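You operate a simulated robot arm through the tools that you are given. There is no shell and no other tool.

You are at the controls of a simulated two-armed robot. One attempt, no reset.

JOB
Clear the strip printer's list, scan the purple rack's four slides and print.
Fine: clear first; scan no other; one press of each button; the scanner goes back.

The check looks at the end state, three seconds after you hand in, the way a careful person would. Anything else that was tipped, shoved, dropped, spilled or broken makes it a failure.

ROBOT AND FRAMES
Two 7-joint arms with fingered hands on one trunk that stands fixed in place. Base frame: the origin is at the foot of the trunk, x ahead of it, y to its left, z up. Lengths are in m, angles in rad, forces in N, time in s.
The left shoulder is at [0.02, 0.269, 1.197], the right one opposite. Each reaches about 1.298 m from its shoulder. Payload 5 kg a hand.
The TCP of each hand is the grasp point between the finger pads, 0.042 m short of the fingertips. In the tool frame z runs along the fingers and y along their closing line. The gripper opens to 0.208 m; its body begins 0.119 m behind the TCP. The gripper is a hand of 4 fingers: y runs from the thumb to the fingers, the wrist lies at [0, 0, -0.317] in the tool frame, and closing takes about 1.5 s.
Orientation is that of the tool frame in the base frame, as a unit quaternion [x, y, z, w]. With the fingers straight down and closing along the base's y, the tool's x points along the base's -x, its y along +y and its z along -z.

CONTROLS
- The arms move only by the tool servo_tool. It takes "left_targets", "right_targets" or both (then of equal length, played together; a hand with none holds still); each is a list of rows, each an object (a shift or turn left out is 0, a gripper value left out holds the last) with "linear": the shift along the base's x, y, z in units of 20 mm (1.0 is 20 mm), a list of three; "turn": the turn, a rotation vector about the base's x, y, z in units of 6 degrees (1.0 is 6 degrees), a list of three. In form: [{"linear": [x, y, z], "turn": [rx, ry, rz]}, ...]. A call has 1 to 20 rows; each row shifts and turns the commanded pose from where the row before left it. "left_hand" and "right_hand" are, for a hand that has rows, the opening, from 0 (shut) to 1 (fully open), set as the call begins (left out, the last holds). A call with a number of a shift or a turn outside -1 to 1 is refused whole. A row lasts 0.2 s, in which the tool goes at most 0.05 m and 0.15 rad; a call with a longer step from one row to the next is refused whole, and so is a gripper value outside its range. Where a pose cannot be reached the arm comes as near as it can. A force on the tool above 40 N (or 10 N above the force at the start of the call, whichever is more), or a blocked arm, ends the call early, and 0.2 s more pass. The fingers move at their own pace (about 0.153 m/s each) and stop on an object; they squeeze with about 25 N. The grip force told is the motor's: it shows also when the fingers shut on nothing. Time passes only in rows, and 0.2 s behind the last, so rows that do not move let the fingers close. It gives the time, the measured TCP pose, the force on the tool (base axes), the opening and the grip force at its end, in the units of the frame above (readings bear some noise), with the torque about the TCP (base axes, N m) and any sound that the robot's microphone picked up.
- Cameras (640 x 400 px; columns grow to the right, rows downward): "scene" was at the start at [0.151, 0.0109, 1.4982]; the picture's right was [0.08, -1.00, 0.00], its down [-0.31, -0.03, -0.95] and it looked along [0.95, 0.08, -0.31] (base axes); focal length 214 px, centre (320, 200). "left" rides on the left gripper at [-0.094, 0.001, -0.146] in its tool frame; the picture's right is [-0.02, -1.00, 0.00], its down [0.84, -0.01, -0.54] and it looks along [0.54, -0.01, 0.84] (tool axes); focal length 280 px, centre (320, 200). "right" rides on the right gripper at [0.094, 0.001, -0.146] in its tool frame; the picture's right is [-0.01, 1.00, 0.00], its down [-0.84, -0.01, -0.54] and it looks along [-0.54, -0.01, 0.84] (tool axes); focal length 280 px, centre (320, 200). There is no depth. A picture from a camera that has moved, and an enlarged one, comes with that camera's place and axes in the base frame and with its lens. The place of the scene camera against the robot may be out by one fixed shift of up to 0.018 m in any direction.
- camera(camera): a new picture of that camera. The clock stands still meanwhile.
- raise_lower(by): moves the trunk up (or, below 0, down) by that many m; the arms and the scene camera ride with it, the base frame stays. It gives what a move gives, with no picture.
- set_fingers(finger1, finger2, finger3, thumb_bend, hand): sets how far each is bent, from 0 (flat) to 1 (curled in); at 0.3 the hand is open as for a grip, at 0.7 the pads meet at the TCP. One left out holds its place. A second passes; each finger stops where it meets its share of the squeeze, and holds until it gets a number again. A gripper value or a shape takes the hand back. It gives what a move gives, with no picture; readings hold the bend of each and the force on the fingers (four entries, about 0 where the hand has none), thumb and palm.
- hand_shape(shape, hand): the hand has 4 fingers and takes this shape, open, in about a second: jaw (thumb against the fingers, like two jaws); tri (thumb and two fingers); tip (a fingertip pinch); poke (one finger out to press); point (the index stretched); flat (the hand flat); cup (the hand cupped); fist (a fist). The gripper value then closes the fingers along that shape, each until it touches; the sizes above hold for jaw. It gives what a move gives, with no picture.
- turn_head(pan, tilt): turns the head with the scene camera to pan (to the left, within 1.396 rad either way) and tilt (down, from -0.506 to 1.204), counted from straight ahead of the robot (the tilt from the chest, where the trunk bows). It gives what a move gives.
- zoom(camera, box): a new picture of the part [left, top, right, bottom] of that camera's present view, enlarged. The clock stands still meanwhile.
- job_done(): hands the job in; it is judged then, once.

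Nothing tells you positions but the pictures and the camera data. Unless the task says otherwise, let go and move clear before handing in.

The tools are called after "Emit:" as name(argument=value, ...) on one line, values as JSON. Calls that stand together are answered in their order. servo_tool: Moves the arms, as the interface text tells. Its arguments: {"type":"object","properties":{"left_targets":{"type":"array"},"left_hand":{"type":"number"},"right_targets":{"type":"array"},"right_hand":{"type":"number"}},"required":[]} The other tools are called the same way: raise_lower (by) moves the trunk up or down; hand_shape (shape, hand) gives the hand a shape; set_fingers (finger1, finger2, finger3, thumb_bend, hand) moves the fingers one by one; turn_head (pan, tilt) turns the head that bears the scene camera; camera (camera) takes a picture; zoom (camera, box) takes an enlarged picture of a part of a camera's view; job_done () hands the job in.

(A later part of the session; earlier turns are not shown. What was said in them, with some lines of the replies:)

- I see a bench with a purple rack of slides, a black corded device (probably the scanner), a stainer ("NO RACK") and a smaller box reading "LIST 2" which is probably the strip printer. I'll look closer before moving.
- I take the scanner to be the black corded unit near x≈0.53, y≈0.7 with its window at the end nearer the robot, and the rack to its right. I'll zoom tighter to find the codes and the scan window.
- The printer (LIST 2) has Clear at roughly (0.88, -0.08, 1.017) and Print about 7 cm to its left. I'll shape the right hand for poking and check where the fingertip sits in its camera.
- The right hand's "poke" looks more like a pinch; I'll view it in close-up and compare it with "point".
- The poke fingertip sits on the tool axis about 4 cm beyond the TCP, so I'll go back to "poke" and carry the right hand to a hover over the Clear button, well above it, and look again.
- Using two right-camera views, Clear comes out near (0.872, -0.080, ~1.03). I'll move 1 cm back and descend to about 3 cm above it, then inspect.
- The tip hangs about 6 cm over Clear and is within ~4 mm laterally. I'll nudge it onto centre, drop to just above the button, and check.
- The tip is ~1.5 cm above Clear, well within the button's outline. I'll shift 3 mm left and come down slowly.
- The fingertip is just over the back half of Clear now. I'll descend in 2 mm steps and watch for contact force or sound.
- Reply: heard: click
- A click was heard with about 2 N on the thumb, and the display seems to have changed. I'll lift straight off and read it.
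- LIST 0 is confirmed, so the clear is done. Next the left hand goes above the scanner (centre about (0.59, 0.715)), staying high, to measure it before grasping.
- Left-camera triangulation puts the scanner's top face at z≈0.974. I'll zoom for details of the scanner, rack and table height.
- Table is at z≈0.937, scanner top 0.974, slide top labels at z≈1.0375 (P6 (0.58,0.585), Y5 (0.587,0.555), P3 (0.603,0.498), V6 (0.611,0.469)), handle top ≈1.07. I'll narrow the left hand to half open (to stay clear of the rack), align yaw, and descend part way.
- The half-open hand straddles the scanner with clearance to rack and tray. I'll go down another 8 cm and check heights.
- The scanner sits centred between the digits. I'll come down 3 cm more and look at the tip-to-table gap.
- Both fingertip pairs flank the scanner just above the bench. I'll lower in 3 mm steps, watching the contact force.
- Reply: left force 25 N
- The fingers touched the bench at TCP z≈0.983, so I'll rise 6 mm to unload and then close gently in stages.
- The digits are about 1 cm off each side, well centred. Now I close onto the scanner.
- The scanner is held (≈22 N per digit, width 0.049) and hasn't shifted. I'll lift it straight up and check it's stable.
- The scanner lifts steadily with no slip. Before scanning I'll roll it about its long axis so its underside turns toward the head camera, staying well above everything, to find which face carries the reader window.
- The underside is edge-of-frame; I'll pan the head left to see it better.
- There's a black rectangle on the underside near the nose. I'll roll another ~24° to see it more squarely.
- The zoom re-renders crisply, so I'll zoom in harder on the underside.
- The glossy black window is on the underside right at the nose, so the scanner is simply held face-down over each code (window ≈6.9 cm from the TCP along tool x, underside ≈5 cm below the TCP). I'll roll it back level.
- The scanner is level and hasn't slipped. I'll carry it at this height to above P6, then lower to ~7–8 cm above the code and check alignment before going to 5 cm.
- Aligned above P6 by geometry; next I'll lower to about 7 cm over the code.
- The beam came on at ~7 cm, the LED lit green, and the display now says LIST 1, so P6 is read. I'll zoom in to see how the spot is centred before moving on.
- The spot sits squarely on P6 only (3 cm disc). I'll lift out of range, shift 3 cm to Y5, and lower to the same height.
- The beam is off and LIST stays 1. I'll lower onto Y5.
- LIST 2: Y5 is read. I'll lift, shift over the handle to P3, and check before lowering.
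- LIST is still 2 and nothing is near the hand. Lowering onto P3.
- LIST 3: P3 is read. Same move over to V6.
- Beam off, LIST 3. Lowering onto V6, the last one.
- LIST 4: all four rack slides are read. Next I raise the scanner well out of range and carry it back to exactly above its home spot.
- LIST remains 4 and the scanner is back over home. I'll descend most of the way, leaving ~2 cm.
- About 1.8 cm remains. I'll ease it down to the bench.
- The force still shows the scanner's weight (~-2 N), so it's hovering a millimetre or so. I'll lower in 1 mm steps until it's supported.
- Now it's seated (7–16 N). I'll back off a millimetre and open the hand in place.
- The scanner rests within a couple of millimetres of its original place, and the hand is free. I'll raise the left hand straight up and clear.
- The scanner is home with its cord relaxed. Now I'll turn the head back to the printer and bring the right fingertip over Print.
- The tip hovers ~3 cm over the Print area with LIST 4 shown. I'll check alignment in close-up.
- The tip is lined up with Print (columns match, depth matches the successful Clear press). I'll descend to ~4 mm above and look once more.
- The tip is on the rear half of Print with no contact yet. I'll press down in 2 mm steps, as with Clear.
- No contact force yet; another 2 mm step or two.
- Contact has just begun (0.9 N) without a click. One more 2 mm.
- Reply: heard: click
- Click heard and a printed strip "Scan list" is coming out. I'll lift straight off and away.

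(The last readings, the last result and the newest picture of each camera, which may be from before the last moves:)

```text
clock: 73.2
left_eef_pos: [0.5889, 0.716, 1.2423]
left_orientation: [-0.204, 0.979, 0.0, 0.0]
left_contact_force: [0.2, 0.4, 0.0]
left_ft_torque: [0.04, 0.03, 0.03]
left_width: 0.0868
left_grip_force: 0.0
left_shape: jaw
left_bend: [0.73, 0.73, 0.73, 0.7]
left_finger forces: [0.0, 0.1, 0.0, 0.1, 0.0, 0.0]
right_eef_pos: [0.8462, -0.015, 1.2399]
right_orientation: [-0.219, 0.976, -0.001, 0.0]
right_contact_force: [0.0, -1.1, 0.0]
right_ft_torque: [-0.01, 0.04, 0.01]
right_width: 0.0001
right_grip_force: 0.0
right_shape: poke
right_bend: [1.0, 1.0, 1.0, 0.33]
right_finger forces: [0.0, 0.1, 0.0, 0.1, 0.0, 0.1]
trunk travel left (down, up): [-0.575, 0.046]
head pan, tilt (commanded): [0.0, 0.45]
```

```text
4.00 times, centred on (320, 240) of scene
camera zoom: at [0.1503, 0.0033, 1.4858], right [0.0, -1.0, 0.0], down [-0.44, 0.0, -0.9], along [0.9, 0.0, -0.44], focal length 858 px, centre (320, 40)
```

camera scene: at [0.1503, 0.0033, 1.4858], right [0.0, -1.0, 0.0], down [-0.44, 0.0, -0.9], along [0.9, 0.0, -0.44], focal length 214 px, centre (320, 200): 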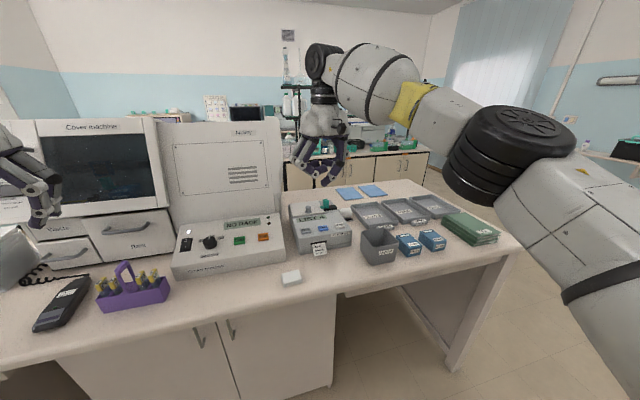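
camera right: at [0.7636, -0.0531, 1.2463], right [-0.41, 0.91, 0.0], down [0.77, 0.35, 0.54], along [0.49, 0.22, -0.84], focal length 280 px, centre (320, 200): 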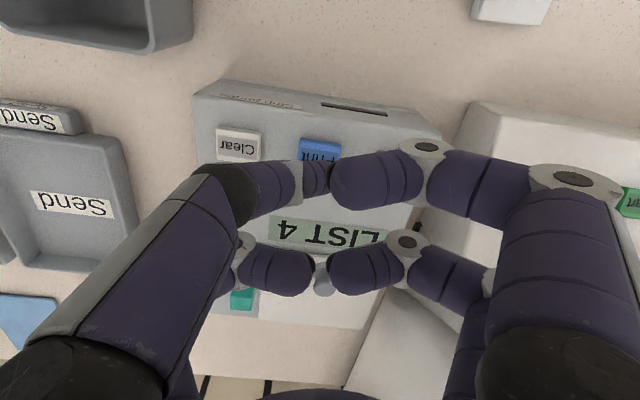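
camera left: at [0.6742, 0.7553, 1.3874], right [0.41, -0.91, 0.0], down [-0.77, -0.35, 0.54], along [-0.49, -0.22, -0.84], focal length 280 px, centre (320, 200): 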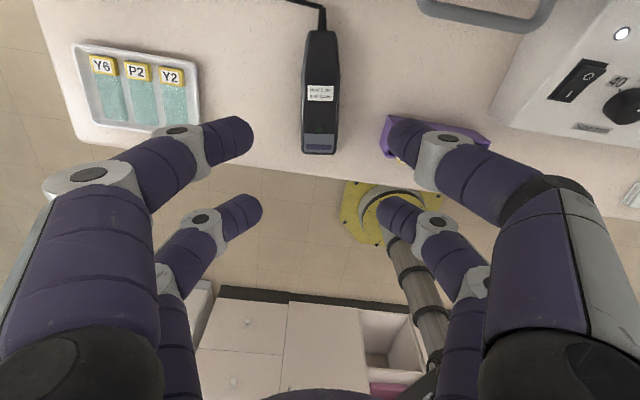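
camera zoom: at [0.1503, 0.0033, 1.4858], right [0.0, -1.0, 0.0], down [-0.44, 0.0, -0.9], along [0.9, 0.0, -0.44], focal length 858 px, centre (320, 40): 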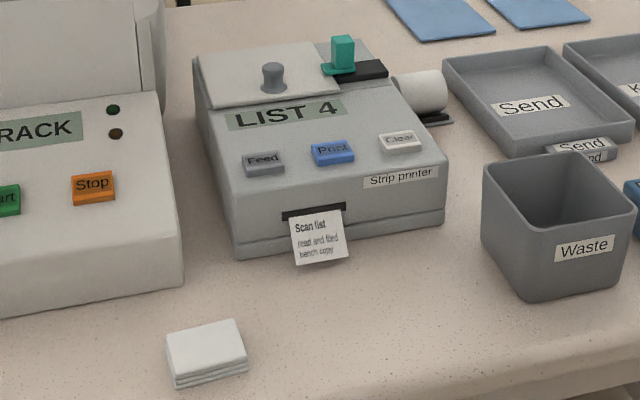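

The strip is out. I'll read it and check the rest of the scene closely.

Emit:
zoom(camera="scene", box=[305, 235, 335, 260])

Emit:
zoom(camera="scene", box=[0, 230, 200, 345])

Emit:
camera(camera="right")

```text
16.00 times, centred on (320, 248) of scene
camera zoom: at [0.1503, 0.0033, 1.4858], right [0.0, -1.0, 0.0], down [-0.44, 0.0, -0.9], along [0.9, 0.0, -0.44], focal length 3432 px, centre (320, -560)
```

zoom: 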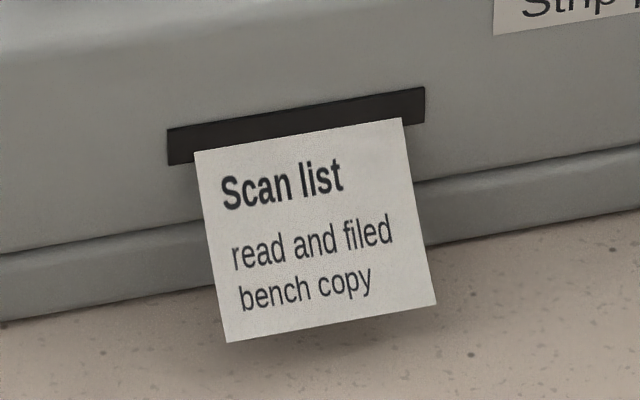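

```text
3.20 times, centred on (100, 288) of scene
camera zoom: at [0.1503, 0.0033, 1.4858], right [0.0, -1.0, 0.0], down [-0.44, 0.0, -0.9], along [0.9, 0.0, -0.44], focal length 686 px, centre (1024, -80)
```

zoom: 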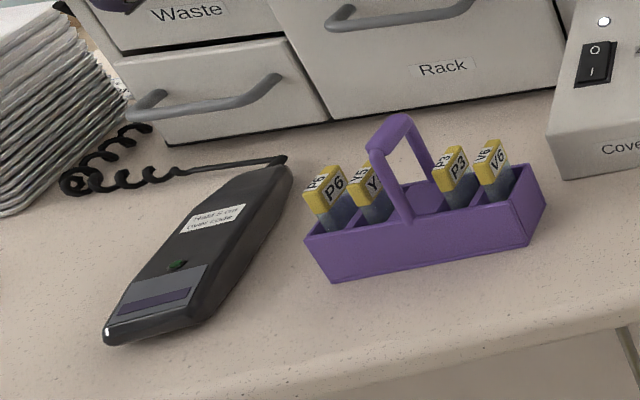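

```text
taken
camera right: at [0.7618, -0.0538, 1.386], right [-0.41, 0.91, 0.0], down [0.77, 0.35, 0.54], along [0.49, 0.22, -0.84], focal length 280 px, centre (320, 200)
```

right: 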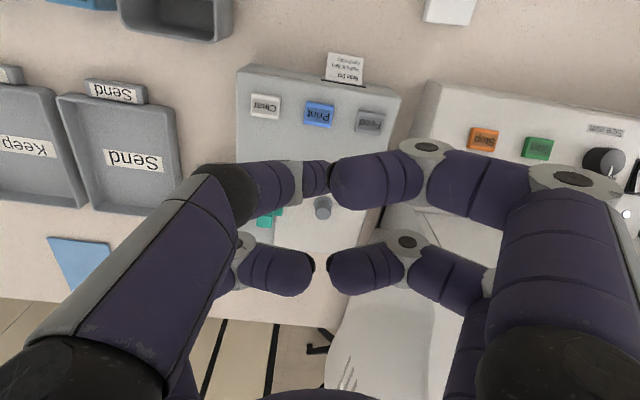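

The list printed and everything on the bench looks in place: rack upright with its four slides, scanner back home, LIST 4 shown. I'll draw both hands well clear.

Emit:
servo_tool(right_targets=[{"linear": [-0.5, 0, 0.8]}, {"linear": [-0.8, 0, 0.8]}, {"linear": [-1, 0, 0.8]}, {"linear": [-1, 0, 0.8]}, {"linear": [-1, 0, 0.8]}, {"linear": [-1, 0, 0.8]}, {"linear": [-1, 0, 0.8]}, {"linear": [-1, 0, 0.8]}, {"linear": [-1, 0, 0]}, {"linear": [-1, 0, 0]}, {"linear": [-1, 0, 0]}, {"linear": [-1, 0, 0]}, {"linear": [0, 0, 0]}], left_targets=[{"linear": [0, 0, 0.5]}, {"linear": [0, 0, 0.5]}, {"linear": [0, 0, 0.5]}, {"linear": [0, 0, 0.5]}, {"linear": [0, 0, 0.5]}, {"linear": [0, 0, 0.5]}, {"linear": [0, 0, 0]}, {"linear": [0, 0, 0]}, {"linear": [0, 0, 0]}, {"linear": [0, 0, 0]}, {"linear": [0, 0, 0]}, {"linear": [0, 0, 0]}, {"linear": [0, 0, 0]}])

Emit:
camera(camera="scene")

Emit:
camera(camera="right")

Emit:
camera(camera="left")

```text
clock: 76.0
left_eef_pos: [0.5897, 0.7153, 1.3029]
left_orientation: [-0.203, 0.979, 0.0, -0.001]
left_contact_force: [1.2, 0.8, 0.1]
left_ft_torque: [0.0, 0.04, -0.03]
left_width: 0.0869
left_grip_force: 0.0
left_shape: jaw
left_bend: [0.73, 0.73, 0.73, 0.7]
left_finger forces: [0.0, 0.0, 0.0, 0.0, 0.0, 0.0]
right_eef_pos: [0.6189, -0.013, 1.3674]
right_orientation: [-0.219, 0.976, 0.001, 0.0]
right_contact_force: [0.3, 0.3, -1.5]
right_ft_torque: [0.01, 0.05, 0.01]
right_width: 0.0
right_grip_force: 0.1
right_shape: poke
right_bend: [1.0, 1.0, 1.0, 0.33]
right_finger forces: [0.1, 0.1, 0.1, 0.1, 0.1, 0.0]
trunk travel left (down, up): [-0.575, 0.046]
head pan, tilt (commanded): [0.0, 0.45]
```

```text
taken
camera scene: at [0.1505, 0.0036, 1.4858], right [0.0, -1.0, 0.0], down [-0.44, 0.0, -0.9], along [0.9, 0.0, -0.44], focal length 214 px, centre (320, 200)
```

scene: 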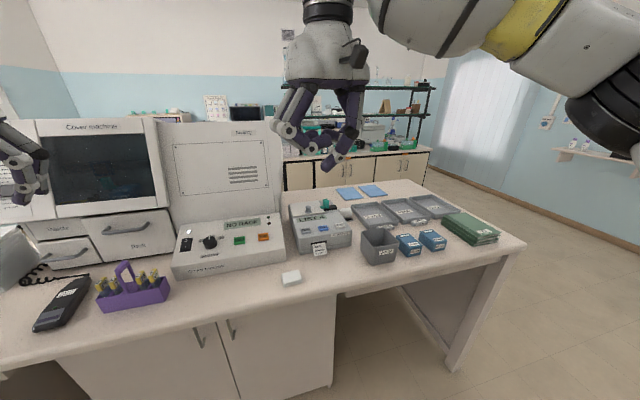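

```text
taken
camera right: at [0.5354, -0.0523, 1.5135], right [-0.41, 0.91, 0.0], down [0.77, 0.35, 0.54], along [0.49, 0.22, -0.84], focal length 280 px, centre (320, 200)
```

right: 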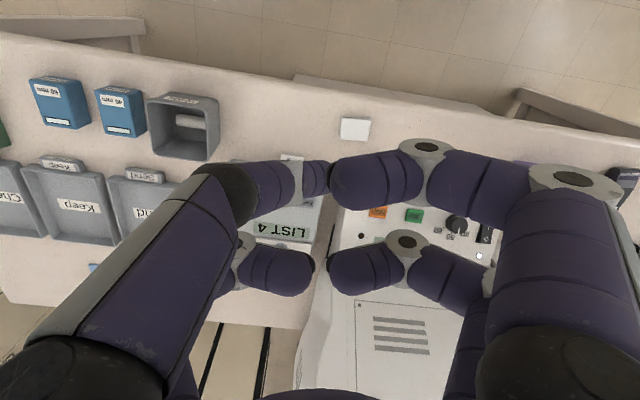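

```text
taken
camera left: at [0.6759, 0.7561, 1.4476], right [0.41, -0.91, 0.0], down [-0.77, -0.35, 0.54], along [-0.49, -0.22, -0.84], focal length 280 px, centre (320, 200)
```

left: 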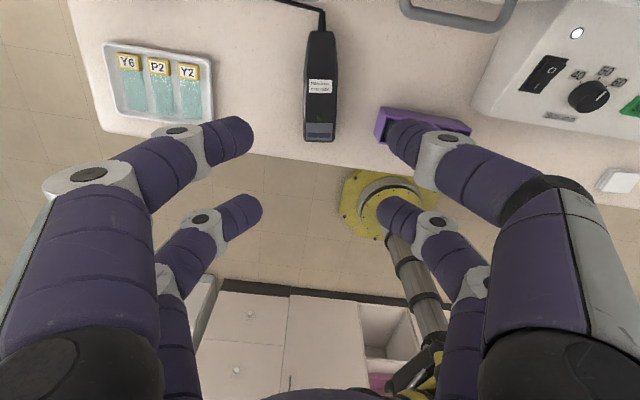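

Everything looks finished: the list was cleared once, P6, Y5, P3 and V6 were scanned (LIST 4), Print was pressed once and the strip is out. The scanner is back in place and both hands are clear, so I'm handing in.

Emit:
job_done()

```text
The job is handed in.
```

The job is finished and handed in; I haven't been told the result of the check.

- **Clear:** I pressed Clear once, before any scanning. The display went from LIST 2 to LIST 0.
- **Scan:** I scanned the purple rack's four slides, P6, Y5, P3 and V6, one at a time. The count rose by one each time and ended at LIST 4. No other slide was scanned.
- **Print:** I pressed Print once. A strip came out reading "Scan list / read and filed / bench copy", and I left it in the slot.
- **Scanner:** It is back on the bench within a couple of millimetres of where it was.

I saw nothing else tipped, moved or spilled in the last pictures. Both hands are empty and clear of the bench.
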